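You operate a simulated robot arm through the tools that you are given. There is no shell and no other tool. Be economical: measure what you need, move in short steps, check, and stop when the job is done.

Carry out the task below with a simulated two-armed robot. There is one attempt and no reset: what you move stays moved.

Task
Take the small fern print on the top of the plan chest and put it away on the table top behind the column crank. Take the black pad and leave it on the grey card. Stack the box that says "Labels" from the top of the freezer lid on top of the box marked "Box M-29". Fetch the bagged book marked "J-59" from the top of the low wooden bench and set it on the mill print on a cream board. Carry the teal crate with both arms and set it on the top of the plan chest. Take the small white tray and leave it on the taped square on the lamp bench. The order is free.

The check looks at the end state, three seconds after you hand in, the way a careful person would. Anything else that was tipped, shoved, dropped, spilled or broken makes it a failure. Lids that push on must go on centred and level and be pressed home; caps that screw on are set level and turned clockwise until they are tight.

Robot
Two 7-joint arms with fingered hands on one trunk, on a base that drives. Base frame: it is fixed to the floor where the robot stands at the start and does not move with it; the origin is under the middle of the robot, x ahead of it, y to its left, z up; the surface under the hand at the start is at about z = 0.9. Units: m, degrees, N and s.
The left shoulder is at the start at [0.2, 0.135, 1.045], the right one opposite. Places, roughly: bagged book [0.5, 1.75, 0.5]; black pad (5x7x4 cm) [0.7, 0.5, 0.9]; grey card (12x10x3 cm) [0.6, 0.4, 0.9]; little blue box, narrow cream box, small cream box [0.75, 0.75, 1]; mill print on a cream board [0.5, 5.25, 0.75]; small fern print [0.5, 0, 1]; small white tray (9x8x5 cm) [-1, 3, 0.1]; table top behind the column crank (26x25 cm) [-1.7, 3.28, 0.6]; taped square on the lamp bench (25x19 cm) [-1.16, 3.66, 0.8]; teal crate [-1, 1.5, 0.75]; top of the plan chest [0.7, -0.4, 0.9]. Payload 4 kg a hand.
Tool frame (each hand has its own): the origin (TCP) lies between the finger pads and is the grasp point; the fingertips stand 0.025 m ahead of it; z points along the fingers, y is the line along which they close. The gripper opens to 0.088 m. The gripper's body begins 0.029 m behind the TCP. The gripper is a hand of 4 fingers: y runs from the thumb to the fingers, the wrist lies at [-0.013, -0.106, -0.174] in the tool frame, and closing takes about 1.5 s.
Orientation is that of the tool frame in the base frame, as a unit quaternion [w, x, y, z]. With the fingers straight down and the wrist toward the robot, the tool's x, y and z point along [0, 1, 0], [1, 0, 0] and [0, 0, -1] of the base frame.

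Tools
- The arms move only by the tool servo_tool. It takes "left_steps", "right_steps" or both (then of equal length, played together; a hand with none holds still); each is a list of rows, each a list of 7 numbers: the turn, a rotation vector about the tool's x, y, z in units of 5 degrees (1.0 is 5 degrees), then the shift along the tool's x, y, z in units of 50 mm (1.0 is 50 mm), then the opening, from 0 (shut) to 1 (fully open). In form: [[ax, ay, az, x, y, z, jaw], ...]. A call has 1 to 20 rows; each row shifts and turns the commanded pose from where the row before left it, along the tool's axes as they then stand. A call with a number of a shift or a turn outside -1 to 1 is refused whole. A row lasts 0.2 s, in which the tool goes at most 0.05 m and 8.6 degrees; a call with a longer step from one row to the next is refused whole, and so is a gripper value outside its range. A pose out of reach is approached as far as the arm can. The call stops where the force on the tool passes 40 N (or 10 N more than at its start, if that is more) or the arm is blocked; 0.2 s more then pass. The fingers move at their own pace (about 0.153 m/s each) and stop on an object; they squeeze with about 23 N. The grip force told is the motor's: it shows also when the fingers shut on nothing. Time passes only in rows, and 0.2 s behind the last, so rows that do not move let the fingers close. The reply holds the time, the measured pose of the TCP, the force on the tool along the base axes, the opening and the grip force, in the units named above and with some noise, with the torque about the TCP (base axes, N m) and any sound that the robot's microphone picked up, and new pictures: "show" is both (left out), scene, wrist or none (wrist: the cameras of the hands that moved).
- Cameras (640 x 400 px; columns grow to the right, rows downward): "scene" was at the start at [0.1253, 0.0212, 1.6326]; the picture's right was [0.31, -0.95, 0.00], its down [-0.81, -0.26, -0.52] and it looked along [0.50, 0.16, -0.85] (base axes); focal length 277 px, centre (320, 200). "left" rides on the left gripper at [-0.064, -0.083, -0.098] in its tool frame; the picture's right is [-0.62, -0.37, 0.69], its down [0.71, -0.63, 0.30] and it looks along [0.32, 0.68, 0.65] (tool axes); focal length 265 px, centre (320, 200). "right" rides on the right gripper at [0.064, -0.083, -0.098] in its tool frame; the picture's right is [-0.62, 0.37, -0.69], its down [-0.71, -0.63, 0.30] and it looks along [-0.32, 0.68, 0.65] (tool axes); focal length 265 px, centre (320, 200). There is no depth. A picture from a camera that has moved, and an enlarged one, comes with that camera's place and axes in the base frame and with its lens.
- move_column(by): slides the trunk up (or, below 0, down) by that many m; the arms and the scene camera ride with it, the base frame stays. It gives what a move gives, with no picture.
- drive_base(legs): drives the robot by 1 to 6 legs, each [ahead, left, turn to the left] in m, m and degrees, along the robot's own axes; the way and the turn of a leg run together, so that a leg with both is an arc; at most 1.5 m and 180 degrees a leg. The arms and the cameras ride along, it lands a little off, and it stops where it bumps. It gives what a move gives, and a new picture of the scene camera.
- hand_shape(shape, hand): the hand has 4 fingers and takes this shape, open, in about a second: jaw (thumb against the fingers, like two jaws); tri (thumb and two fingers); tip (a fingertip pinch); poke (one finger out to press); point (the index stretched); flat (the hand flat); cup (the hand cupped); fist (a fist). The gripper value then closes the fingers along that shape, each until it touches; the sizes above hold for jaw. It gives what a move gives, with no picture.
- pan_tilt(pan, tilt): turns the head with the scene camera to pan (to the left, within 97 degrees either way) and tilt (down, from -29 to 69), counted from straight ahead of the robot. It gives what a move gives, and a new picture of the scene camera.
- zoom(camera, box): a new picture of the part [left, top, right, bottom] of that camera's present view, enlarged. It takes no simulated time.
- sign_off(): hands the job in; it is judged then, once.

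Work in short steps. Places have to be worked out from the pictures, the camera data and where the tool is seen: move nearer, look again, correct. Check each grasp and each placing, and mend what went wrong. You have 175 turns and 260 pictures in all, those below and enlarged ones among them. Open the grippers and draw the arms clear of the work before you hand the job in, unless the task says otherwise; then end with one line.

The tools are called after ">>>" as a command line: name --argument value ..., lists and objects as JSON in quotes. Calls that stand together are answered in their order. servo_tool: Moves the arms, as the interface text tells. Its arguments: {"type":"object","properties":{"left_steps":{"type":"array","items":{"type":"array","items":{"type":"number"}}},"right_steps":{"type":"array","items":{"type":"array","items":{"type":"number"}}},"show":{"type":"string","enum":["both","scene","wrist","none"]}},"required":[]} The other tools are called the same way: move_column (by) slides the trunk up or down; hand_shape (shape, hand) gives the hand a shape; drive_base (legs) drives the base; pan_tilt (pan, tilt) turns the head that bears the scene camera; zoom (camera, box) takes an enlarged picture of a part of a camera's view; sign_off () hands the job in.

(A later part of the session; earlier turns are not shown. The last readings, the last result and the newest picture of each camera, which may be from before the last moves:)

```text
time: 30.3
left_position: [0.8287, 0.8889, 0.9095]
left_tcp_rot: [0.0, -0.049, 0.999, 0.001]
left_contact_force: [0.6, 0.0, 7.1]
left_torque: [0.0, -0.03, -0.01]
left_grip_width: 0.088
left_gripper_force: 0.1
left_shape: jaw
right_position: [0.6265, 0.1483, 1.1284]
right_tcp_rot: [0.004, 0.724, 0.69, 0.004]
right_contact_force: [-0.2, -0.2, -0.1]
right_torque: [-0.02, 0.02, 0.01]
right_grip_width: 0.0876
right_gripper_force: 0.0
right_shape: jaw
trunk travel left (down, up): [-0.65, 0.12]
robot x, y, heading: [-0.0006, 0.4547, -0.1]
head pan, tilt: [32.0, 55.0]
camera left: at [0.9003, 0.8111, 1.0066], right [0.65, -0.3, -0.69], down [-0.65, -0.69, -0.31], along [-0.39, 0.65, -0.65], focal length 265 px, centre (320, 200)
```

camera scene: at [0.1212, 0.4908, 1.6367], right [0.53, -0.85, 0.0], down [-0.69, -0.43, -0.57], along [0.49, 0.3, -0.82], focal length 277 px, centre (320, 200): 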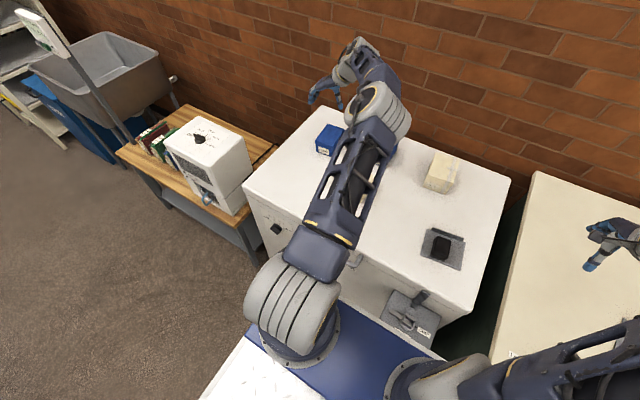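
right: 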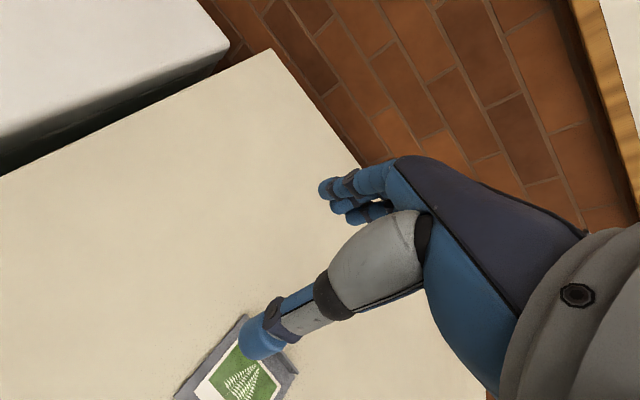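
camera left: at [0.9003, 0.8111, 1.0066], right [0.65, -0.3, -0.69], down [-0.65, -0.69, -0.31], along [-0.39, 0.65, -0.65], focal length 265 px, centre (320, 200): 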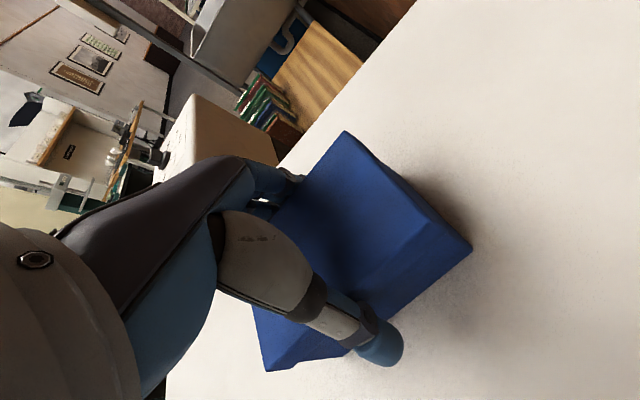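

Light contact from above (7 N); I back off 4 mm and close.

>>> servo_tool --left_steps '[[0, 0, 0, 0, 0, -0.1, 1], [0, 0, 0, 0, 0, 0, 0], [0, 0, 0, 0, 0, 0, 0], [0, 0, 0, 0, 0, 0, 0], [0, 0, 0, 0, 0, 0, 0], [0, 0, 0, 0, 0, 0, 0]]' --show "wrist"

```text
time: 31.7
left_position: [0.8287, 0.8877, 0.9136]
left_tcp_rot: [-0.002, -0.048, 0.999, 0.002]
left_contact_force: [-0.9, -0.5, 0.2]
left_torque: [-0.01, -0.03, 0.0]
left_grip_width: 0.0701
left_gripper_force: 22.6
left_shape: jaw
right_position: [0.6258, 0.1486, 1.1281]
right_tcp_rot: [0.003, 0.724, 0.69, 0.003]
right_contact_force: [0.1, 0.4, 0.7]
right_torque: [0.01, -0.01, 0.05]
right_grip_width: 0.0877
right_gripper_force: 0.0
right_shape: jaw
trunk travel left (down, up): [-0.65, 0.12]
robot x, y, heading: [-0.0031, 0.4519, -0.2]
head pan, tilt: [32.0, 55.0]
camera left: at [0.9003, 0.8109, 1.0106], right [0.65, -0.31, -0.7], down [-0.65, -0.69, -0.3], along [-0.39, 0.65, -0.65], focal length 265 px, centre (320, 200)
```

left: 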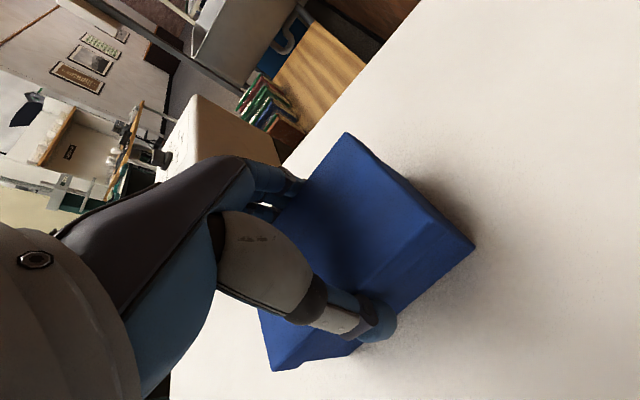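

Gripped at 7.0 cm. I lift 12 cm.

>>> servo_tool --left_steps '[[0, 0, 0, 0, 0, -0.4, 0], [0, 0, 0, 0, 0, -0.5, 0], [0, 0, 0, 0, 0, -0.7, 0], [0, 0, 0, 0, 0, -0.8, 0], [0, 0, 0, 0, 0, 0, 0]]' --show "both"

```text
time: 32.9
left_position: [0.8276, 0.8885, 1.033]
left_tcp_rot: [-0.002, -0.048, 0.999, 0.001]
left_contact_force: [0.5, -0.4, -0.9]
left_torque: [-0.02, 0.0, 0.01]
left_grip_width: 0.0702
left_gripper_force: 23.0
left_shape: jaw
right_position: [0.6252, 0.1487, 1.1288]
right_tcp_rot: [0.004, 0.724, 0.69, 0.003]
right_contact_force: [0.2, -0.2, -1.0]
right_torque: [0.0, 0.05, -0.03]
right_grip_width: 0.0877
right_gripper_force: 0.1
right_shape: jaw
trunk travel left (down, up): [-0.65, 0.12]
robot x, y, heading: [0.0011, 0.4555, 0.2]
head pan, tilt: [32.0, 55.0]
camera scene: at [0.1213, 0.4909, 1.6367], right [0.53, -0.85, 0.0], down [-0.69, -0.43, -0.57], along [0.49, 0.3, -0.82], focal length 277 px, centre (320, 200)
camera left: at [0.9004, 0.811, 1.1301], right [0.65, -0.31, -0.7], down [-0.65, -0.69, -0.3], along [-0.39, 0.65, -0.65], focal length 265 px, centre (320, 200)
```

scene: 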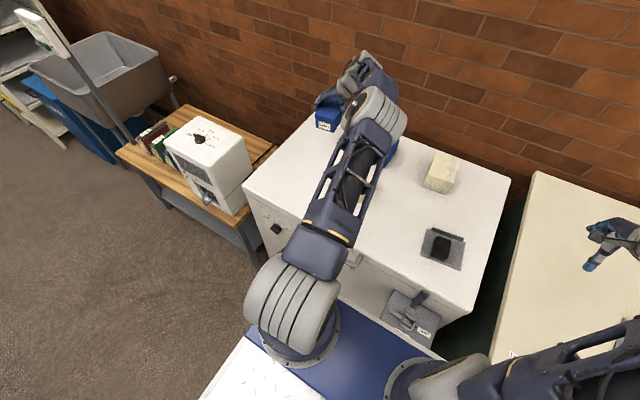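
left: 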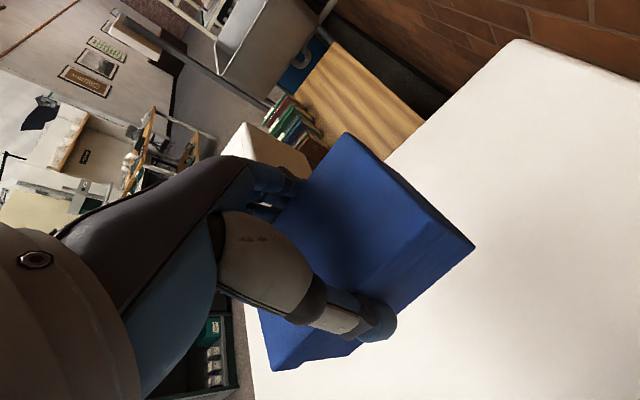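

Lifted cleanly. To measure Box M-29 precisely, I yaw the right hand so its camera looks toward it.

>>> servo_tool --right_steps '[[0, 0, -1, 0, 0, 0, 1], [0, 0, -1, 0, 0, 0, 1], [0, 0, -1, 0, 0, 0, 1], [0, 0, -1, 0, 0, 0, 1], [0, 0, -1, 0, 0, 0, 1], [0, 0, -1, 0, 0, 0, 1], [0, 0, -1, 0, 0, 0, 1], [0, 0, -1, 0, 0, 0, 1], [0, 0, -1, 0, 0, 0, 1], [0, 0, -1, 0, 0, 0, 1], [0, 0, -1, 0, 0, 0, 1], [0, 0, -1, 0, 0, 0, 1], [0, 0, -1, 0, 0, 0, 1], [0, 0, -1, 0, 0, 0, 1], [0, 0, 0, 0, 0, 0, 1]]' --show "wrist"

```text
time: 36.1
left_position: [0.8285, 0.888, 1.0327]
left_tcp_rot: [-0.002, -0.047, 0.999, 0.001]
left_contact_force: [0.5, 0.1, -0.8]
left_torque: [-0.02, -0.01, 0.0]
left_grip_width: 0.0701
left_gripper_force: 22.8
left_shape: jaw
right_position: [0.6249, 0.148, 1.1286]
right_tcp_rot: [0.006, 0.196, 0.981, 0.001]
right_contact_force: [0.5, -0.5, -0.3]
right_torque: [-0.02, -0.02, 0.01]
right_grip_width: 0.0876
right_gripper_force: 0.0
right_shape: jaw
trunk travel left (down, up): [-0.65, 0.12]
robot x, y, heading: [0.0023, 0.4574, 0.2]
head pan, tilt: [32.0, 55.0]
camera right: at [0.5327, 0.0955, 1.2264], right [0.71, 0.1, 0.7], down [0.42, -0.86, -0.3], along [0.57, 0.5, -0.65], focal length 265 px, centre (320, 200)
```

right: 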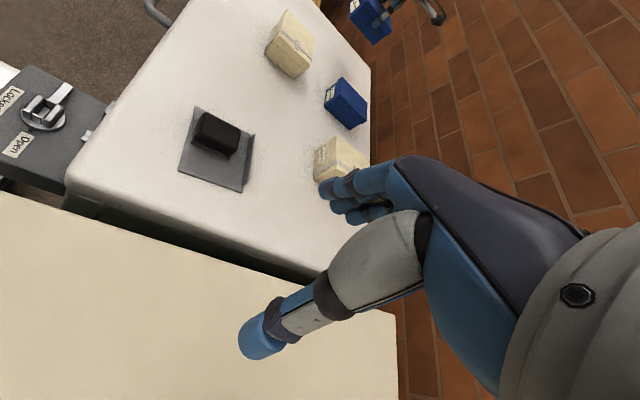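

Box M-29 is visible from the right hand. I zoom on it.

>>> zoom --camera "right" --box '[240, 0, 368, 80]'

>>> zoom --camera "right" --box '[150, 70, 350, 200]'

```text
5.00 times, centred on (304, 40) of right
camera zoom: at [0.5327, 0.0955, 1.2264], right [0.71, 0.1, 0.7], down [0.42, -0.86, -0.3], along [0.57, 0.5, -0.65], focal length 1327 px, centre (400, 1000)
```

zoom: 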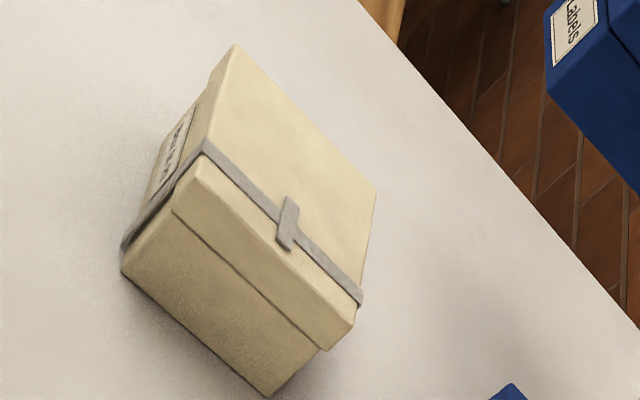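

```text
3.08 times, centred on (250, 135) of right
camera zoom: at [0.5327, 0.0955, 1.2264], right [0.71, 0.1, 0.7], down [0.42, -0.86, -0.3], along [0.57, 0.5, -0.65], focal length 817 px, centre (535, 400)
```

zoom: 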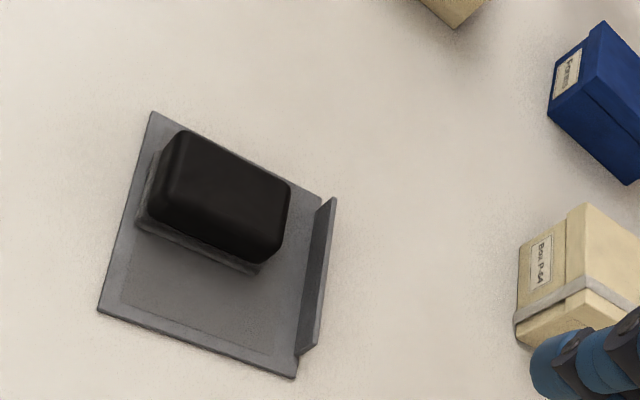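

M-29's top centre is at about (0.682, 0.70), z≈0.918, nearly square to the axes. To keep the left elbow clear of the right arm, I raise the box and shift the base back right 0.25 m.

>>> servo_tool --left_steps '[[0, 0, 0.45, 0, 0, -0.6, 0], [0, 0, 0.45, 0, 0, -0.6, 0], [0, 0, 0, 0, 0, 0, 0]]' --show "none"

>>> drive_base --legs '[[0, -0.25, 0]]'

```text
time: 36.9
left_position: [0.8272, 0.8873, 1.0922]
left_tcp_rot: [-0.001, -0.008, 1.0, 0.001]
left_contact_force: [0.4, 0.6, -1.2]
left_torque: [0.04, 0.02, 0.02]
left_grip_width: 0.0701
left_gripper_force: 23.2
left_shape: jaw
right_position: [0.6257, 0.1477, 1.127]
right_tcp_rot: [0.005, 0.198, 0.98, 0.001]
right_contact_force: [0.0, 0.0, -0.3]
right_torque: [0.02, 0.03, 0.01]
right_grip_width: 0.0879
right_gripper_force: 0.0
right_shape: jaw
trunk travel left (down, up): [-0.65, 0.12]
robot x, y, heading: [-0.0039, 0.4525, 0.2]
head pan, tilt: [32.0, 55.0]
```

```text
time: 38.7
left_position: [0.8292, 0.6376, 1.0927]
left_tcp_rot: [-0.002, -0.009, 1.0, 0.001]
left_contact_force: [-0.7, -0.3, -1.2]
left_torque: [0.03, 0.02, 0.01]
left_grip_width: 0.0699
left_gripper_force: 22.7
left_shape: jaw
right_position: [0.6271, -0.1023, 1.1282]
right_tcp_rot: [0.005, 0.197, 0.98, 0.001]
right_contact_force: [0.0, -0.6, 0.1]
right_torque: [0.0, 0.0, -0.02]
right_grip_width: 0.0879
right_gripper_force: 0.1
right_shape: jaw
trunk travel left (down, up): [-0.65, 0.12]
robot x, y, heading: [-0.0016, 0.2042, 0.1]
head pan, tilt: [32.0, 55.0]
camera scene: at [0.1216, 0.2408, 1.6367], right [0.53, -0.85, 0.0], down [-0.69, -0.43, -0.57], along [0.49, 0.3, -0.82], focal length 277 px, centre (320, 200)
```

scene: 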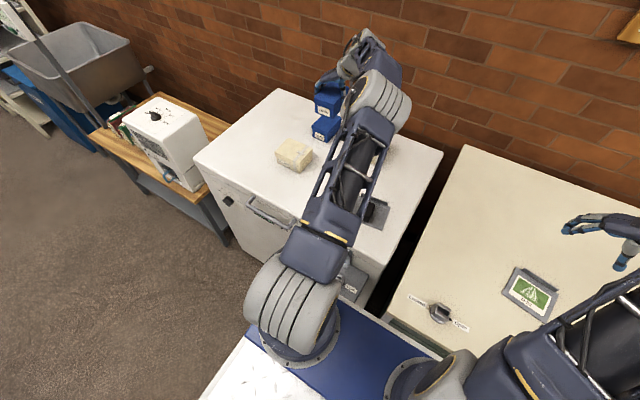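

M-29 is in plain view now; I zoom to cross-check it.

>>> zoom --camera "scene" --box '[250, 110, 346, 170]'

```text
6.67 times, centred on (298, 140) of scene
camera zoom: at [0.1216, 0.2408, 1.6367], right [0.53, -0.85, 0.0], down [-0.69, -0.43, -0.57], along [0.49, 0.3, -0.82], focal length 1844 px, centre (467, 600)
```

zoom: 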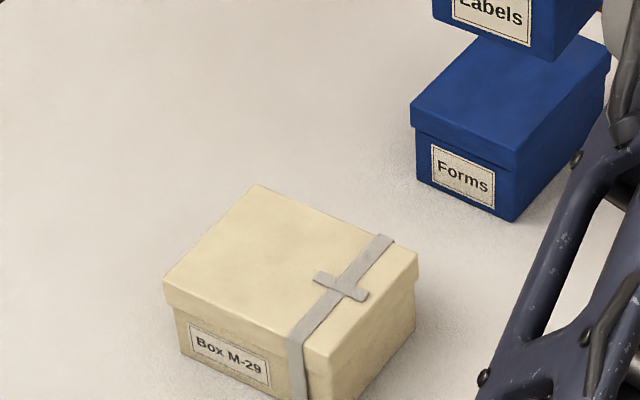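

Both views agree: M-29 top centre about (0.683, 0.704). I move the Labels box over it and look.

>>> servo_tool --left_steps '[[0, 0, 0, 0.72, 0.343, 0, 0], [0, 0, 0, 0.72, 0.343, 0, 0], [0, 0, 0, 0.72, 0.343, 0, 0], [0, 0, 0, 0.72, 0.343, 0, 0], [0, 0, 0, 0, 0, 0.6, 0], [0, 0, 0, 0, 0, 0.6, 0], [0, 0, 0, 0, 0, 0.5, 0], [0, 0, 0, 0, 0, 0, 0]]' --show "both"

>>> zoom --camera "scene" --box '[240, 90, 368, 170]'

```text
time: 40.5
left_position: [0.6841, 0.7047, 1.0079]
left_tcp_rot: [-0.001, -0.008, 1.0, 0.002]
left_contact_force: [-0.8, 0.8, -2.0]
left_torque: [0.02, 0.03, 0.01]
left_grip_width: 0.07
left_gripper_force: 23.0
left_shape: jaw
right_position: [0.6263, -0.1025, 1.1296]
right_tcp_rot: [0.005, 0.198, 0.98, 0.001]
right_contact_force: [-0.2, 0.6, -0.2]
right_torque: [0.01, -0.02, 0.05]
right_grip_width: 0.0876
right_gripper_force: 0.0
right_shape: jaw
trunk travel left (down, up): [-0.65, 0.12]
robot x, y, heading: [0.0022, 0.2014, -0.1]
head pan, tilt: [32.0, 55.0]
camera scene: at [0.1215, 0.2408, 1.6367], right [0.53, -0.85, 0.0], down [-0.69, -0.43, -0.57], along [0.49, 0.3, -0.82], focal length 277 px, centre (320, 200)
camera left: at [0.7492, 0.6217, 1.106], right [0.62, -0.36, -0.7], down [-0.7, -0.64, -0.3], along [-0.34, 0.68, -0.65], focal length 265 px, centre (320, 200)
```

scene: 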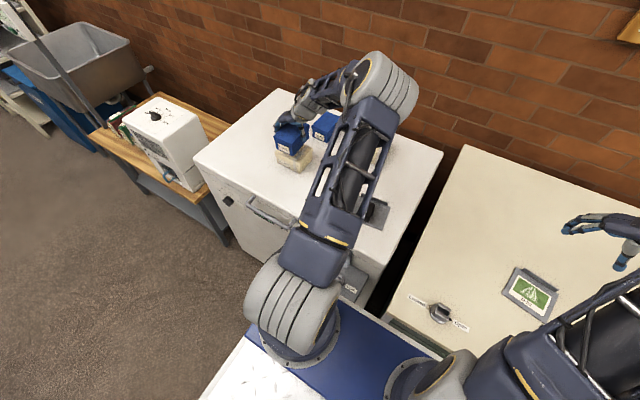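
left: 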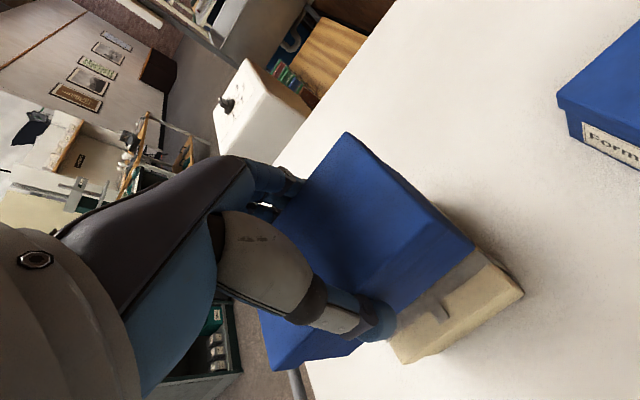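

```text
5.00 times, centred on (304, 130) of scene
camera zoom: at [0.1215, 0.2408, 1.6367], right [0.53, -0.85, 0.0], down [-0.69, -0.43, -0.57], along [0.49, 0.3, -0.82], focal length 1383 px, centre (400, 550)
```

zoom: 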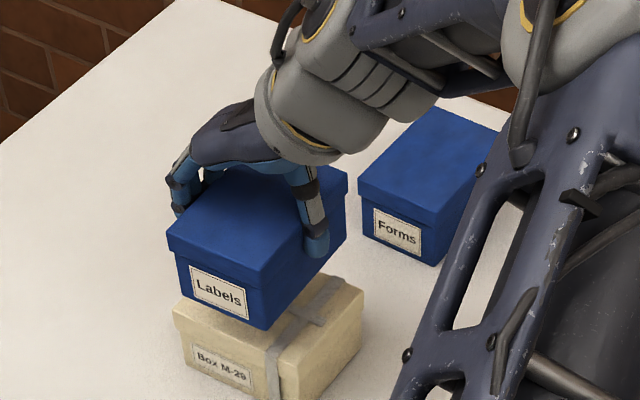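

Well centred. I lower gently until contact.

>>> servo_tool --left_steps '[[0, 0, 0, 0, 0, 0.3, 0], [0, 0, 0, 0, 0, 0.15, 0], [0, 0, 0, 0, 0, 0.08, 0], [0, 0, 0, 0, 0, 0.06, 0], [0, 0, 0, 0, 0, 0, 0]]' --show "none"

```text
time: 41.7
left_position: [0.6841, 0.7046, 0.9783]
left_tcp_rot: [-0.001, -0.009, 1.0, 0.001]
left_contact_force: [-0.1, 0.8, -0.9]
left_torque: [-0.02, 0.01, 0.01]
left_grip_width: 0.0699
left_gripper_force: 22.9
left_shape: jaw
right_position: [0.626, -0.1019, 1.1275]
right_tcp_rot: [0.005, 0.197, 0.98, 0.001]
right_contact_force: [-0.7, -0.5, 0.3]
right_torque: [0.02, -0.02, 0.0]
right_grip_width: 0.0879
right_gripper_force: 0.0
right_shape: jaw
trunk travel left (down, up): [-0.65, 0.12]
robot x, y, heading: [0.0004, 0.2011, 0.0]
head pan, tilt: [32.0, 55.0]
```

>>> servo_tool --left_steps '[[0, 0, 0, 0, 0, 0.05, 0], [0, 0, 0, 0, 0, 0.05, 0], [0, 0, 0, 0, 0, 0.05, 0], [0, 0, 0, 0, 0, 0, 0]]' --show "none"

```text
time: 42.7
left_position: [0.6829, 0.7035, 0.9719]
left_tcp_rot: [0.0, -0.008, 1.0, 0.002]
left_contact_force: [1.2, -1.1, 3.9]
left_torque: [0.09, 0.08, 0.01]
left_grip_width: 0.0694
left_gripper_force: 23.3
left_shape: jaw
right_position: [0.6257, -0.1026, 1.1291]
right_tcp_rot: [0.004, 0.198, 0.98, 0.001]
right_contact_force: [-0.1, -0.3, 0.2]
right_torque: [-0.01, 0.02, 0.0]
right_grip_width: 0.0876
right_gripper_force: 0.0
right_shape: jaw
trunk travel left (down, up): [-0.65, 0.12]
robot x, y, heading: [0.0001, 0.2023, 0.0]
head pan, tilt: [32.0, 55.0]
```

Contact begins (≈4–5 N). I press 1 mm more, open, and rise straight up.

>>> servo_tool --left_steps '[[0, 0, 0, 0, 0, 0.02, 0], [0, 0, 0, 0, 0, 0, 0.4], [0, 0, 0, 0, 0, 0, 1], [0, 0, 0, 0, 0, 0, 1], [0, 0, 0, 0, 0, 0, 1], [0, 0, 0, 0, 0, -0.5, 1], [0, 0, 0, 0, 0, -0.7, 1], [0, 0, 0, 0, 0, -1, 1], [0, 0, 0, 0, 0, -1, 1], [0, 0, 0, 0, 0, -1, 1]]' --show "both"

>>> zoom --camera "scene" --box '[240, 90, 368, 170]'

```text
time: 44.9
left_position: [0.6845, 0.7039, 1.1792]
left_tcp_rot: [-0.003, -0.009, 1.0, 0.0]
left_contact_force: [0.5, 0.6, 0.4]
left_torque: [0.0, -0.01, 0.02]
left_grip_width: 0.0881
left_gripper_force: 0.0
left_shape: jaw
right_position: [0.6263, -0.1013, 1.1277]
right_tcp_rot: [0.005, 0.198, 0.98, 0.001]
right_contact_force: [0.8, 0.2, 0.2]
right_torque: [-0.02, 0.02, 0.02]
right_grip_width: 0.0878
right_gripper_force: 0.1
right_shape: jaw
trunk travel left (down, up): [-0.65, 0.12]
robot x, y, heading: [-0.0011, 0.2002, -0.0]
head pan, tilt: [32.0, 55.0]
camera scene: at [0.1218, 0.2409, 1.6367], right [0.53, -0.85, 0.0], down [-0.69, -0.43, -0.57], along [0.49, 0.3, -0.82], focal length 277 px, centre (320, 200)
camera left: at [0.75, 0.6212, 1.2764], right [0.62, -0.36, -0.7], down [-0.7, -0.64, -0.3], along [-0.34, 0.68, -0.65], focal length 265 px, centre (320, 200)
```

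scene: 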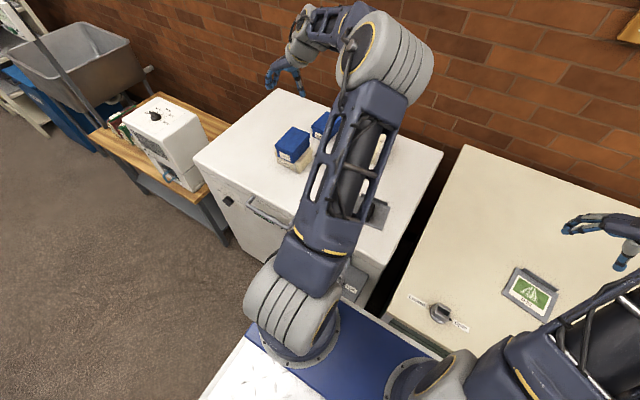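
left: 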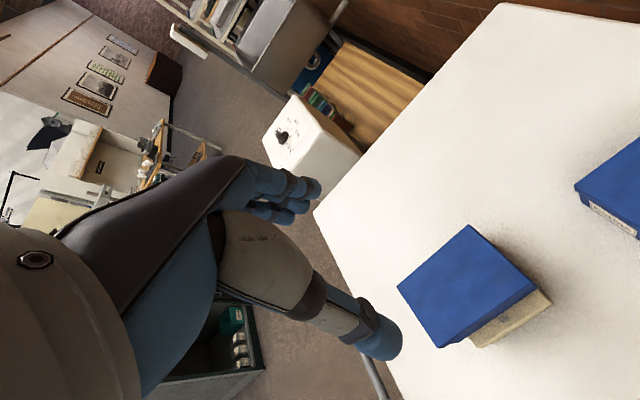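

```text
5.00 times, centred on (304, 130) of scene
camera zoom: at [0.1218, 0.2409, 1.6367], right [0.53, -0.85, 0.0], down [-0.69, -0.43, -0.57], along [0.49, 0.3, -0.82], focal length 1383 px, centre (400, 550)
```

zoom: 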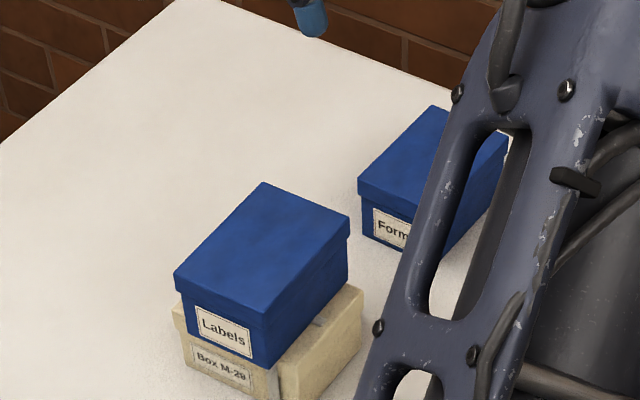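

The Labels box sits securely on M-29. Next the fern print: I turn the right hand back, drawing it slightly nearer so its camera sees the print, and clear the left arm upward.

>>> servo_tool --right_steps '[[0, 0, 1, 0, 0, 0, 1], [0, 0, 1, 0, 0, 0, 1], [0, 0, 1, 0, 0, 0, 1], [0, 0, 1, 0, 0, 0, 1], [0, 0, 1, 0, 0, 0, 1], [0, 0, 1, 0, 0, 0, 1], [0, 0, 1, 0, 0, 0, 1], [0, 0, 1, 0, 0, 0, 1], [0, 0, 1, 0, 0, 0, 1], [0, 0, 1, 0, 0, 0, 1], [0, 0, 1, 0, 0, 0, 1], [0, 0, 1, 0, 0, 0, 1], [0, 0, 1, 0, 0, 0, 1], [0, 0, 1, 0, 0, 0, 1], [0, 0, 1, 0, 0, 0, 1], [0, 0, 0.6, 0, -0.6, 0, 1], [0, 0, 0, 0, -0.6, 0, 1], [0, 0, 0, 0, 0, 0, 1]]' --show "both"

>>> pan_tilt --pan -15 --tilt 55

```text
time: 48.7
left_position: [0.6849, 0.7038, 1.1797]
left_tcp_rot: [-0.002, -0.009, 1.0, 0.002]
left_contact_force: [0.1, 0.1, 0.0]
left_torque: [0.0, -0.01, -0.01]
left_grip_width: 0.0879
left_gripper_force: 0.0
left_shape: jaw
right_position: [0.565, -0.0922, 1.1266]
right_tcp_rot: [0.003, 0.77, 0.638, 0.003]
right_contact_force: [-0.7, 0.7, 1.0]
right_torque: [-0.01, -0.03, 0.0]
right_grip_width: 0.0877
right_gripper_force: 0.0
right_shape: jaw
trunk travel left (down, up): [-0.65, 0.12]
robot x, y, heading: [-0.0003, 0.2019, 0.2]
head pan, tilt: [32.0, 55.0]
camera scene: at [0.1216, 0.2408, 1.6367], right [0.53, -0.85, 0.0], down [-0.69, -0.43, -0.57], along [0.49, 0.3, -0.82], focal length 277 px, centre (320, 200)
camera right: at [0.4946, -0.0144, 1.225], right [0.24, -0.68, 0.7], down [-0.75, -0.58, -0.31], along [0.62, -0.45, -0.65], focal length 265 px, centre (320, 200)
```

scene: 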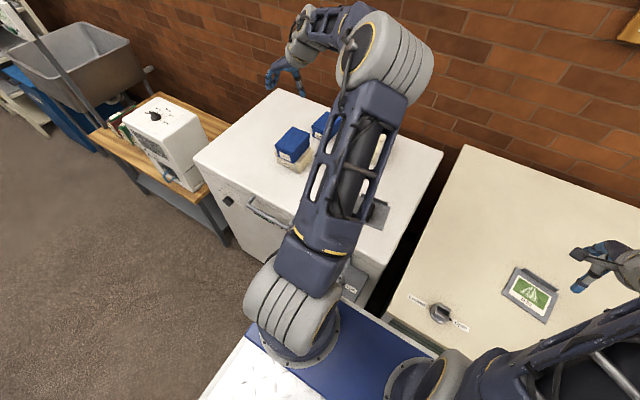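
right: 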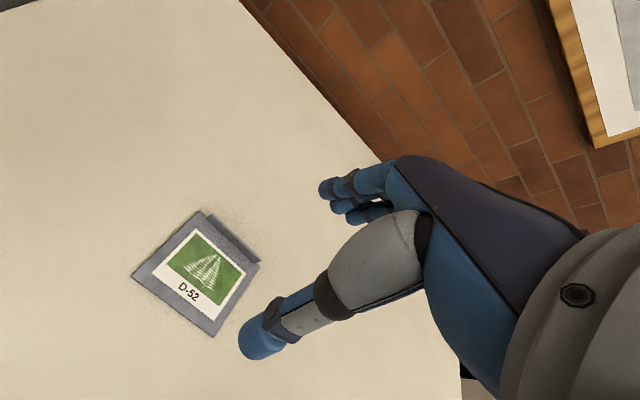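

```text
time: 49.9
left_position: [0.6838, 0.7038, 1.1794]
left_tcp_rot: [-0.001, -0.009, 1.0, 0.002]
left_contact_force: [0.3, -0.4, -0.6]
left_torque: [0.02, -0.01, -0.02]
left_grip_width: 0.0879
left_gripper_force: 0.0
left_shape: jaw
right_position: [0.5662, -0.0919, 1.1274]
right_tcp_rot: [0.004, 0.77, 0.638, 0.003]
right_contact_force: [0.1, 0.6, 0.0]
right_torque: [-0.01, 0.01, 0.02]
right_grip_width: 0.0877
right_gripper_force: 0.2
right_shape: jaw
trunk travel left (down, up): [-0.65, 0.12]
robot x, y, heading: [0.0008, 0.2011, 0.2]
head pan, tilt: [-15.0, 55.0]
camera scene: at [0.13, 0.184, 1.6367], right [-0.26, -0.97, 0.0], down [-0.79, 0.21, -0.57], along [0.55, -0.15, -0.82], focal length 277 px, centre (320, 200)
```

scene: 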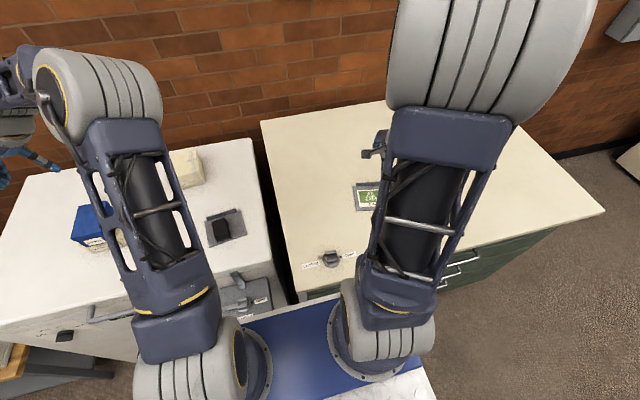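

I zoom on the fern print in the wrist view.

>>> zoom --camera "right" --box '[110, 190, 302, 350]'

```text
2.50 times, centred on (206, 270) of right
camera zoom: at [0.4949, -0.0145, 1.2251], right [0.24, -0.68, 0.7], down [-0.75, -0.58, -0.31], along [0.62, -0.45, -0.65], focal length 664 px, centre (605, 25)
```

zoom: 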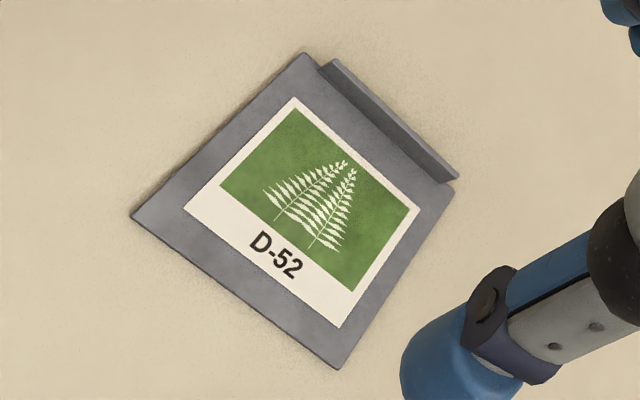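

The print plate lies at z≈0.897, and its lip centre is at about (0.640, -0.122), with the hand's yaw already matching. I go above the lip.

>>> servo_tool --right_steps '[[0, 0, 0, -0.0785, 0.392, 0.7, 1], [0, 0, 0, -0.0785, 0.392, 0.7, 1], [0, 0, 0, -0.0785, 0.392, 0.7, 1], [0, 0, 0, -0.0785, 0.392, 0.7, 1], [0, 0, 0, 0, 0, 0, 1]]' --show "both"

>>> zoom --camera "right" --box '[100, 150, 420, 350]'

```text
time: 51.1
left_position: [0.6839, 0.7042, 1.1793]
left_tcp_rot: [-0.001, -0.009, 1.0, 0.002]
left_contact_force: [-0.3, -0.1, 0.3]
left_torque: [0.01, 0.0, 0.02]
left_grip_width: 0.0879
left_gripper_force: 0.0
left_shape: jaw
right_position: [0.6421, -0.1229, 0.988]
right_tcp_rot: [0.004, 0.771, 0.637, 0.003]
right_contact_force: [0.1, 0.0, -0.1]
right_torque: [-0.01, -0.03, -0.04]
right_grip_width: 0.0877
right_gripper_force: 0.0
right_shape: jaw
trunk travel left (down, up): [-0.65, 0.12]
robot x, y, heading: [-0.0034, 0.2015, -0.1]
head pan, tilt: [-15.0, 55.0]
camera scene: at [0.13, 0.184, 1.6367], right [-0.26, -0.97, 0.0], down [-0.79, 0.21, -0.57], along [0.55, -0.15, -0.82], focal length 277 px, centre (320, 200)
camera right: at [0.5701, -0.0443, 1.0864], right [0.24, -0.68, 0.7], down [-0.75, -0.58, -0.31], along [0.62, -0.45, -0.65], focal length 265 px, centre (320, 200)
```

scene: 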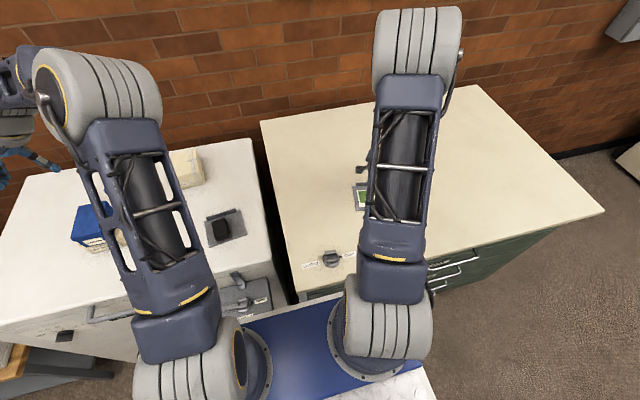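
right: 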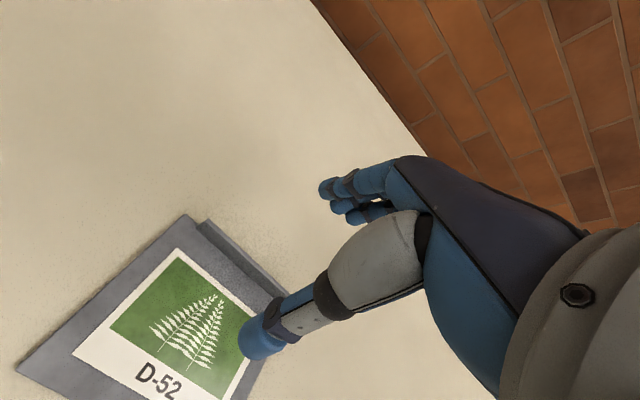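

```text
2.00 times, centred on (260, 250) of right
camera zoom: at [0.5701, -0.0443, 1.0864], right [0.24, -0.68, 0.7], down [-0.75, -0.58, -0.31], along [0.62, -0.45, -0.65], focal length 531 px, centre (440, 100)
```

zoom: 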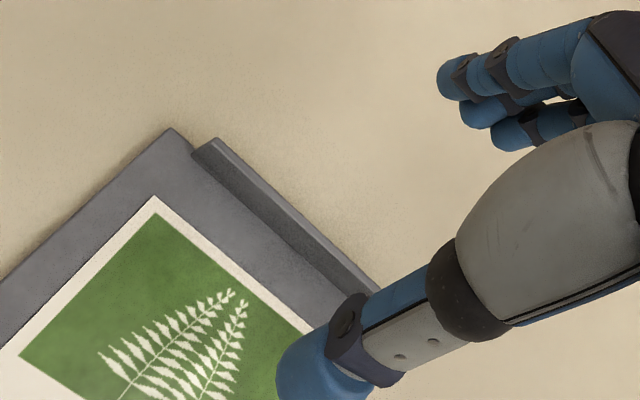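

The lip lies right under the TCP. I descend to z≈0.935 and close.

>>> servo_tool --right_steps '[[0, 0, 0, 0, 0, 0.4, 1], [0, 0, 0, 0, 0, 0.4, 1], [0, 0, 0, 0, 0, 0.2, 1], [0, 0, 0, 0, 0, 0.08, 1], [0, 0, 0, 0, 0, 0, 1]]' --show "wrist"

```text
time: 52.3
left_position: [0.6852, 0.7035, 1.1796]
left_tcp_rot: [-0.001, -0.009, 1.0, 0.001]
left_contact_force: [0.5, 0.9, 0.0]
left_torque: [0.0, 0.01, 0.02]
left_grip_width: 0.0879
left_gripper_force: 0.1
left_shape: jaw
right_position: [0.6435, -0.1228, 0.9339]
right_tcp_rot: [0.004, 0.77, 0.638, 0.003]
right_contact_force: [-0.3, -0.8, -0.2]
right_torque: [0.0, 0.01, -0.02]
right_grip_width: 0.0876
right_gripper_force: 0.1
right_shape: jaw
trunk travel left (down, up): [-0.65, 0.12]
robot x, y, heading: [0.0031, 0.2062, -0.0]
head pan, tilt: [-15.0, 55.0]
camera right: at [0.5711, -0.0446, 1.0323], right [0.24, -0.68, 0.7], down [-0.75, -0.58, -0.31], along [0.62, -0.45, -0.65], focal length 265 px, centre (320, 200)
```

right: 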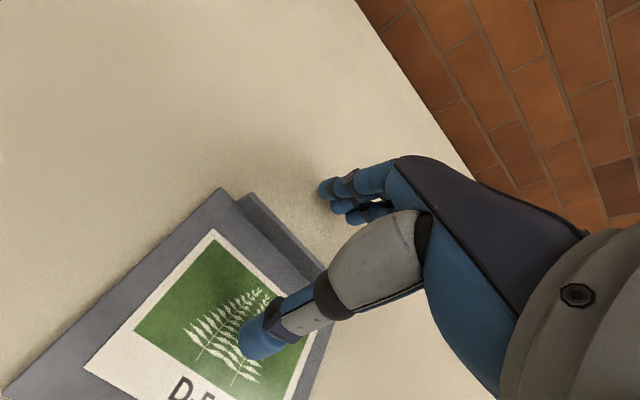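

I go down in fine steps until the tips nearly touch.

>>> servo_tool --right_steps '[[0, 0, 0, 0, 0, 0.06, 1], [0, 0, 0, 0, 0, 0.06, 1], [0, 0, 0, 0, 0, 0.06, 1], [0, 0, 0, 0, 0, 0, 1]]' --show "none"

```text
time: 53.3
left_position: [0.6845, 0.7034, 1.1789]
left_tcp_rot: [-0.002, -0.009, 1.0, 0.001]
left_contact_force: [0.1, 0.3, 0.0]
left_torque: [-0.01, 0.02, -0.02]
left_grip_width: 0.0877
left_gripper_force: 0.1
left_shape: jaw
right_position: [0.6414, -0.1233, 0.9264]
right_tcp_rot: [0.004, 0.771, 0.637, 0.003]
right_contact_force: [0.8, -0.2, 5.6]
right_torque: [0.08, 0.27, -0.05]
right_grip_width: 0.088
right_gripper_force: 0.0
right_shape: jaw
trunk travel left (down, up): [-0.65, 0.12]
robot x, y, heading: [-0.0002, 0.2005, -0.3]
head pan, tilt: [-15.0, 55.0]
```

The thumb touches the plate (5.6 N). I raise 3 mm and close on the lip.

>>> servo_tool --right_steps '[[0, 0, 0, 0, 0, -0.07, 1], [0, 0, 0, 0, 0, 0, 0], [0, 0, 0, 0, 0, 0, 0], [0, 0, 0, 0, 0, 0, 0], [0, 0, 0, 0, 0, 0, 0], [0, 0, 0, 0, 0, 0, 0], [0, 0, 0, 0, 0, 0, 0], [0, 0, 0, 0, 0, 0, 0], [0, 0, 0, 0, 0, 0, 0]]' --show "wrist"

```text
time: 55.3
left_position: [0.6835, 0.7046, 1.1795]
left_tcp_rot: [-0.002, -0.008, 1.0, 0.001]
left_contact_force: [-0.5, 0.2, 0.4]
left_torque: [0.02, 0.01, -0.01]
left_grip_width: 0.0878
left_gripper_force: 0.0
left_shape: jaw
right_position: [0.6423, -0.123, 0.9305]
right_tcp_rot: [0.004, 0.77, 0.637, 0.003]
right_contact_force: [-0.1, -0.2, 8.1]
right_torque: [0.02, 0.16, 0.0]
right_grip_width: 0.0097
right_gripper_force: 22.3
right_shape: jaw
trunk travel left (down, up): [-0.65, 0.12]
robot x, y, heading: [-0.0001, 0.2046, 0.3]
head pan, tilt: [-15.0, 55.0]
camera right: at [0.5712, -0.0445, 1.0273], right [0.24, -0.68, 0.7], down [-0.75, -0.58, -0.31], along [0.62, -0.45, -0.65], focal length 265 px, centre (320, 200)
```

right: 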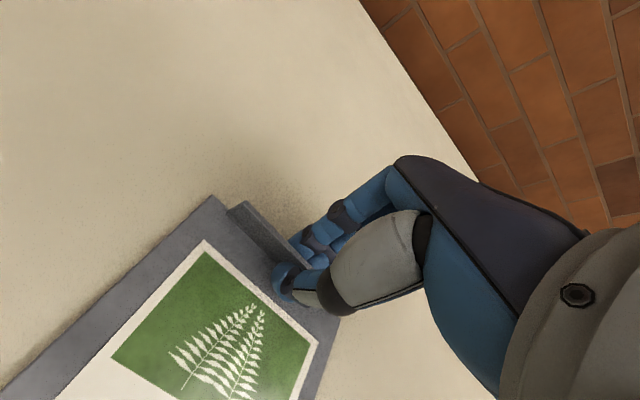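

The lip is pinched (≈1 cm reading). I lift 15 cm and check.

>>> servo_tool --right_steps '[[0, 0, 0, 0, 0, -0.2, 0], [0, 0, 0, 0, 0, -0.4, 0], [0, 0, 0, 0, 0, -0.8, 0], [0, 0, 0, 0, 0, -0.8, 0], [0, 0, 0, 0, 0, -0.8, 0], [0, 0, 0, 0, 0, 0, 0]]' --show "wrist"

```text
time: 56.7
left_position: [0.6839, 0.704, 1.1795]
left_tcp_rot: [-0.001, -0.008, 1.0, 0.001]
left_contact_force: [0.4, 0.9, 0.3]
left_torque: [-0.02, -0.02, 0.0]
left_grip_width: 0.0877
left_gripper_force: 0.2
left_shape: jaw
right_position: [0.6407, -0.1233, 1.0794]
right_tcp_rot: [0.003, 0.77, 0.638, 0.002]
right_contact_force: [-0.3, 0.2, 0.2]
right_torque: [-0.02, -0.04, -0.03]
right_grip_width: 0.0092
right_gripper_force: 22.9
right_shape: jaw
trunk travel left (down, up): [-0.65, 0.12]
robot x, y, heading: [0.0009, 0.2029, 0.1]
head pan, tilt: [-15.0, 55.0]
camera right: at [0.5697, -0.0443, 1.1777], right [0.24, -0.68, 0.7], down [-0.75, -0.58, -0.31], along [0.62, -0.45, -0.65], focal length 265 px, centre (320, 200)
```

right: 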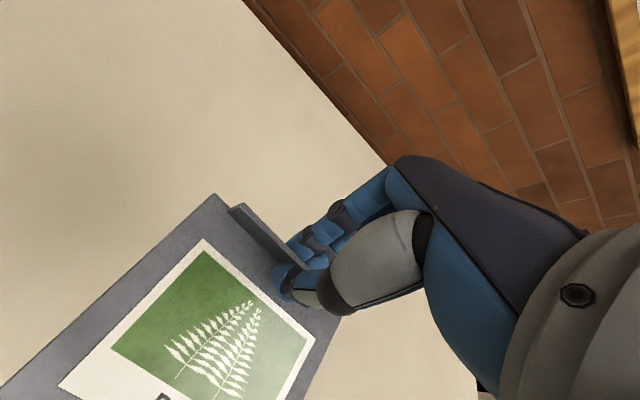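

The print comes up level. I back away from the furniture, then look around to the left.

>>> drive_base --legs '[[-0.35, 0, 0]]'

>>> pan_tilt --pan 95 --tilt 25

```text
time: 59.0
left_position: [0.3284, 0.7044, 1.178]
left_tcp_rot: [-0.001, -0.009, 1.0, 0.003]
left_contact_force: [-0.6, -0.1, -0.5]
left_torque: [0.02, 0.04, 0.02]
left_grip_width: 0.0877
left_gripper_force: 0.1
left_shape: jaw
right_position: [0.2845, -0.1236, 1.0804]
right_tcp_rot: [0.004, 0.771, 0.637, 0.003]
right_contact_force: [0.0, 0.3, -0.8]
right_torque: [0.04, 0.02, 0.0]
right_grip_width: 0.0091
right_gripper_force: 23.4
right_shape: jaw
trunk travel left (down, up): [-0.65, 0.12]
robot x, y, heading: [-0.3558, 0.2029, 0.2]
head pan, tilt: [-15.0, 55.0]
camera scene: at [-0.2262, 0.1837, 1.6367], right [-0.26, -0.97, 0.0], down [-0.79, 0.21, -0.57], along [0.55, -0.15, -0.82], focal length 277 px, centre (320, 200)
```

scene: 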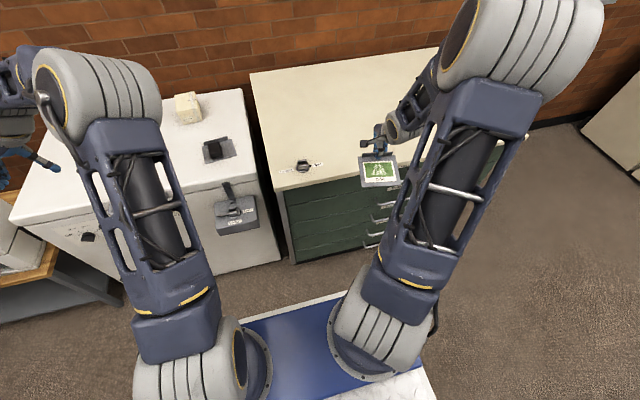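

```text
time: 60.9
left_position: [0.3277, 0.7033, 1.1791]
left_tcp_rot: [-0.002, -0.008, 1.0, 0.002]
left_contact_force: [-1.3, 0.3, -0.4]
left_torque: [0.0, 0.03, 0.0]
left_grip_width: 0.0881
left_gripper_force: 0.0
left_shape: jaw
right_position: [0.2848, -0.1229, 1.0788]
right_tcp_rot: [0.003, 0.771, 0.636, 0.004]
right_contact_force: [0.1, 0.1, 0.1]
right_torque: [-0.01, -0.01, -0.05]
right_grip_width: 0.009
right_gripper_force: 23.2
right_shape: jaw
trunk travel left (down, up): [-0.65, 0.12]
robot x, y, heading: [-0.3565, 0.206, 0.1]
head pan, tilt: [95.0, 25.0]
camera scene: at [-0.3039, 0.2941, 1.6807], right [1.0, 0.09, 0.0], down [0.04, -0.42, -0.91], along [-0.08, 0.9, -0.42], focal length 277 px, centre (320, 200)
```

scene: 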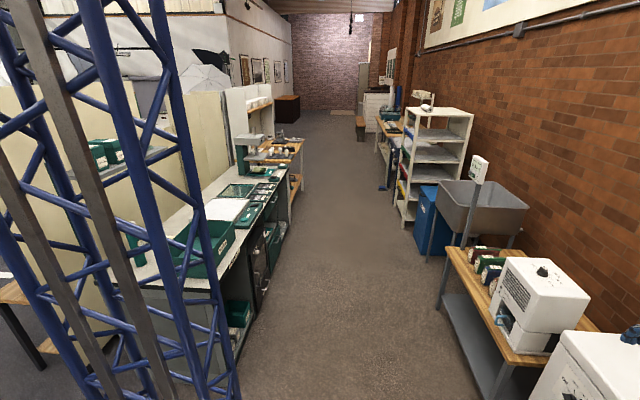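

A corridor runs along +y, with benches on both sides. I zoom in on both sides.

>>> zoom --camera "scene" --box '[80, 90, 340, 300]'

>>> zoom --camera "scene" --box '[330, 70, 620, 370]'

```text
1.90 times, centred on (210, 195) of scene
camera zoom: at [-0.3039, 0.2941, 1.6807], right [1.0, 0.09, 0.0], down [0.04, -0.42, -0.91], along [-0.08, 0.9, -0.42], focal length 527 px, centre (530, 210)
```

zoom: 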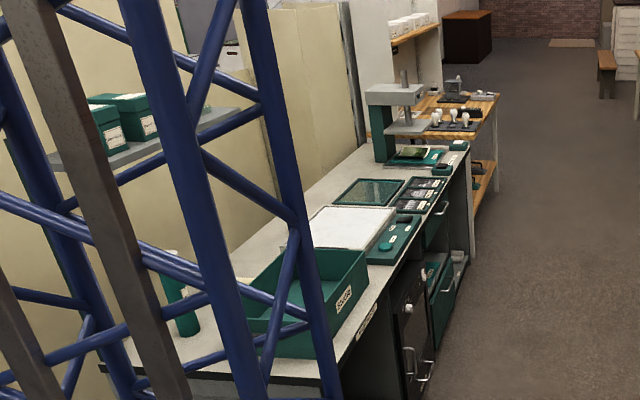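

```text
1.33 times, centred on (475, 220) of scene
camera zoom: at [-0.3039, 0.2941, 1.6807], right [1.0, 0.09, 0.0], down [0.04, -0.42, -0.91], along [-0.08, 0.9, -0.42], focal length 369 px, centre (113, 173)
```

zoom: 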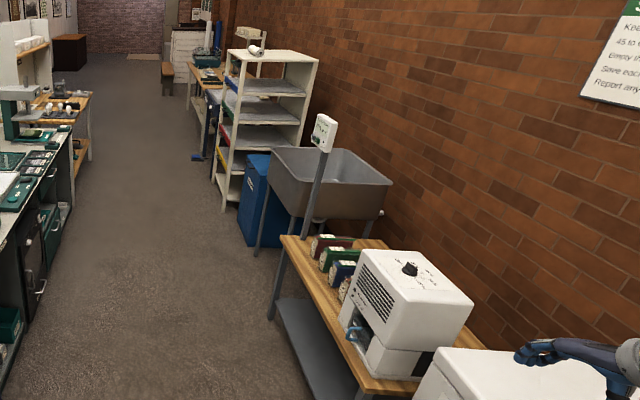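

The corridor is about 1.2 m wide, with the benches' edges at x≈-0.8 and x≈0.39. I tuck the left arm in (turning the hand back) so that I can drive along.

>>> servo_tool --left_steps '[[0, 0, 1, 0, 0, 0, 0.5], [0, 0, 1, 0, 0, 0, 0.5], [0, 0, 1, 0, 0, 0, 0.5], [0, 0, 1, 0, 0, 0, 0.5], [0, 0, 1, 0, 0, 0, 0.5], [0, 0, 1, 0, 0, 0, 0.5], [0, 0, 1, 0, 0, 0, 0.5], [0, 0, 1, 0, 0, 0, 0.5], [0, 0, 1, 0, 0, 0, 0.5], [0, 0, 1, 0, 0, 0, 0.5], [0, 0, 1, 0, 0, 0, 0.5], [0, 0, 1, 0, 0, 0, 0.5], [0, 0, 1, 0, 0, 0, 0.5], [0, 0, 1, 0, 0, 0, 0.5], [0, 0, 1, 0, 0, 0, 0.5], [0, 0, 1, 0, 0, 0, 0.5], [0, 0, 1, 0, 0, 0, 0.5], [0, 0, 1, 0, 0, 0, 0.5]]' --show "none"

>>> servo_tool --left_steps '[[0, 0, 0, -0.8, -0.5, 0, 0.5], [0, 0, 0, -0.8, -0.5, 0, 0.5], [0, 0, 0, -0.8, -0.5, 0, 0.5], [0, 0, 0, -0.8, -0.5, 0, 0.5], [0, 0, 0, -0.8, -0.5, 0, 0.5], [0, 0, 0, 0, 0, 0, 0.5]]' --show "none"

>>> drive_base --legs '[[0, 0, 90]]'

>>> pan_tilt --pan 10 --tilt 25

```text
time: 64.7
left_position: [0.3282, 0.703, 1.1784]
left_tcp_rot: [-0.003, 0.702, 0.712, 0.001]
left_contact_force: [-0.5, 0.1, 0.2]
left_torque: [0.0, 0.0, 0.04]
left_grip_width: 0.0445
left_gripper_force: 0.1
left_shape: jaw
right_position: [0.2848, -0.1234, 1.0794]
right_tcp_rot: [0.004, 0.771, 0.636, 0.003]
right_contact_force: [0.2, -0.8, 0.8]
right_torque: [-0.03, -0.04, 0.01]
right_grip_width: 0.0093
right_gripper_force: 23.1
right_shape: jaw
trunk travel left (down, up): [-0.65, 0.12]
robot x, y, heading: [-0.356, 0.2029, 0.2]
head pan, tilt: [95.0, 25.0]
```

```text
time: 66.1
left_position: [0.2067, 0.5007, 1.1778]
left_tcp_rot: [-0.003, 0.702, 0.712, -0.001]
left_contact_force: [0.0, 0.0, -0.1]
left_torque: [0.0, -0.01, -0.01]
left_grip_width: 0.0445
left_gripper_force: 0.1
left_shape: jaw
right_position: [0.2835, -0.1224, 1.0778]
right_tcp_rot: [0.004, 0.771, 0.637, 0.004]
right_contact_force: [-0.2, 0.2, -0.3]
right_torque: [-0.03, 0.0, -0.01]
right_grip_width: 0.009
right_gripper_force: 22.6
right_shape: jaw
trunk travel left (down, up): [-0.65, 0.12]
robot x, y, heading: [-0.3559, 0.1995, 0.1]
head pan, tilt: [95.0, 25.0]
```

```text
time: 70.3
left_position: [-0.6629, 0.7617, 1.1797]
left_tcp_rot: [-0.002, -0.016, 1.0, -0.001]
left_contact_force: [-0.1, 0.2, -0.3]
left_torque: [0.0, 0.01, 0.0]
left_grip_width: 0.0442
left_gripper_force: 0.2
left_shape: jaw
right_position: [-0.041, 0.8485, 1.0787]
right_tcp_rot: [0.001, 0.086, 0.996, 0.006]
right_contact_force: [1.0, -0.6, -0.5]
right_torque: [0.0, 0.01, -0.01]
right_grip_width: 0.0092
right_gripper_force: 23.0
right_shape: jaw
trunk travel left (down, up): [-0.65, 0.12]
robot x, y, heading: [-0.3543, 0.2021, 90.9]
head pan, tilt: [95.0, 25.0]
camera scene: at [-0.4486, 0.2531, 1.6808], right [-0.1, 0.99, 0.0], down [0.42, 0.04, -0.91], along [-0.9, -0.09, -0.42], focal length 277 px, centre (320, 200)
```

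scene: 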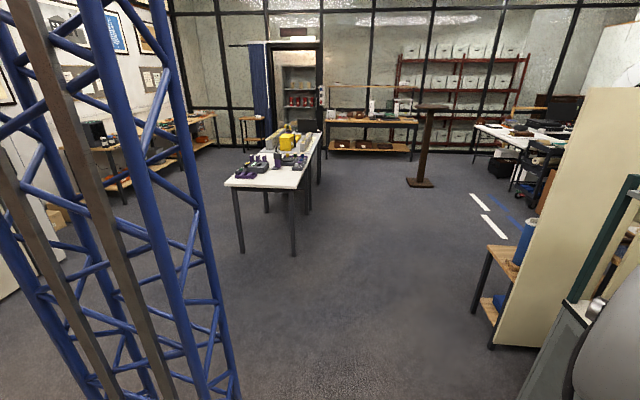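

```text
time: 71.9
left_position: [-0.6631, 0.761, 1.1787]
left_tcp_rot: [-0.001, -0.015, 1.0, -0.002]
left_contact_force: [0.7, 0.6, 1.2]
left_torque: [-0.02, -0.03, -0.01]
left_grip_width: 0.0446
left_gripper_force: 0.1
left_shape: jaw
right_position: [-0.0395, 0.8475, 1.0788]
right_tcp_rot: [0.0, 0.087, 0.996, 0.005]
right_contact_force: [-1.1, 0.4, -0.4]
right_torque: [0.01, -0.01, -0.03]
right_grip_width: 0.009
right_gripper_force: 23.2
right_shape: jaw
trunk travel left (down, up): [-0.65, 0.12]
robot x, y, heading: [-0.3582, 0.202, 90.7]
head pan, tilt: [10.0, 25.0]
camera scene: at [-0.3744, 0.3529, 1.6807], right [0.98, 0.19, 0.0], down [0.08, -0.42, -0.91], along [-0.17, 0.89, -0.42], focal length 277 px, centre (320, 200)
```

scene: 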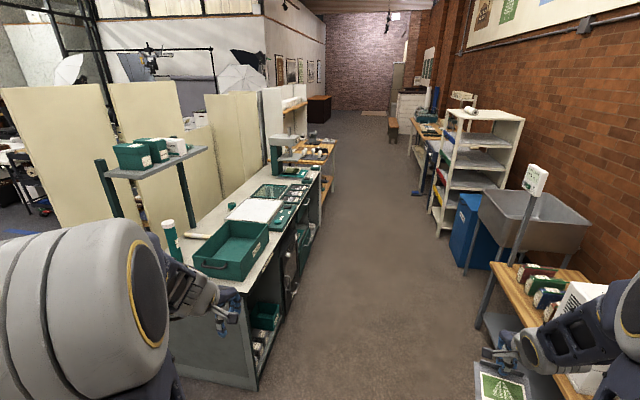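

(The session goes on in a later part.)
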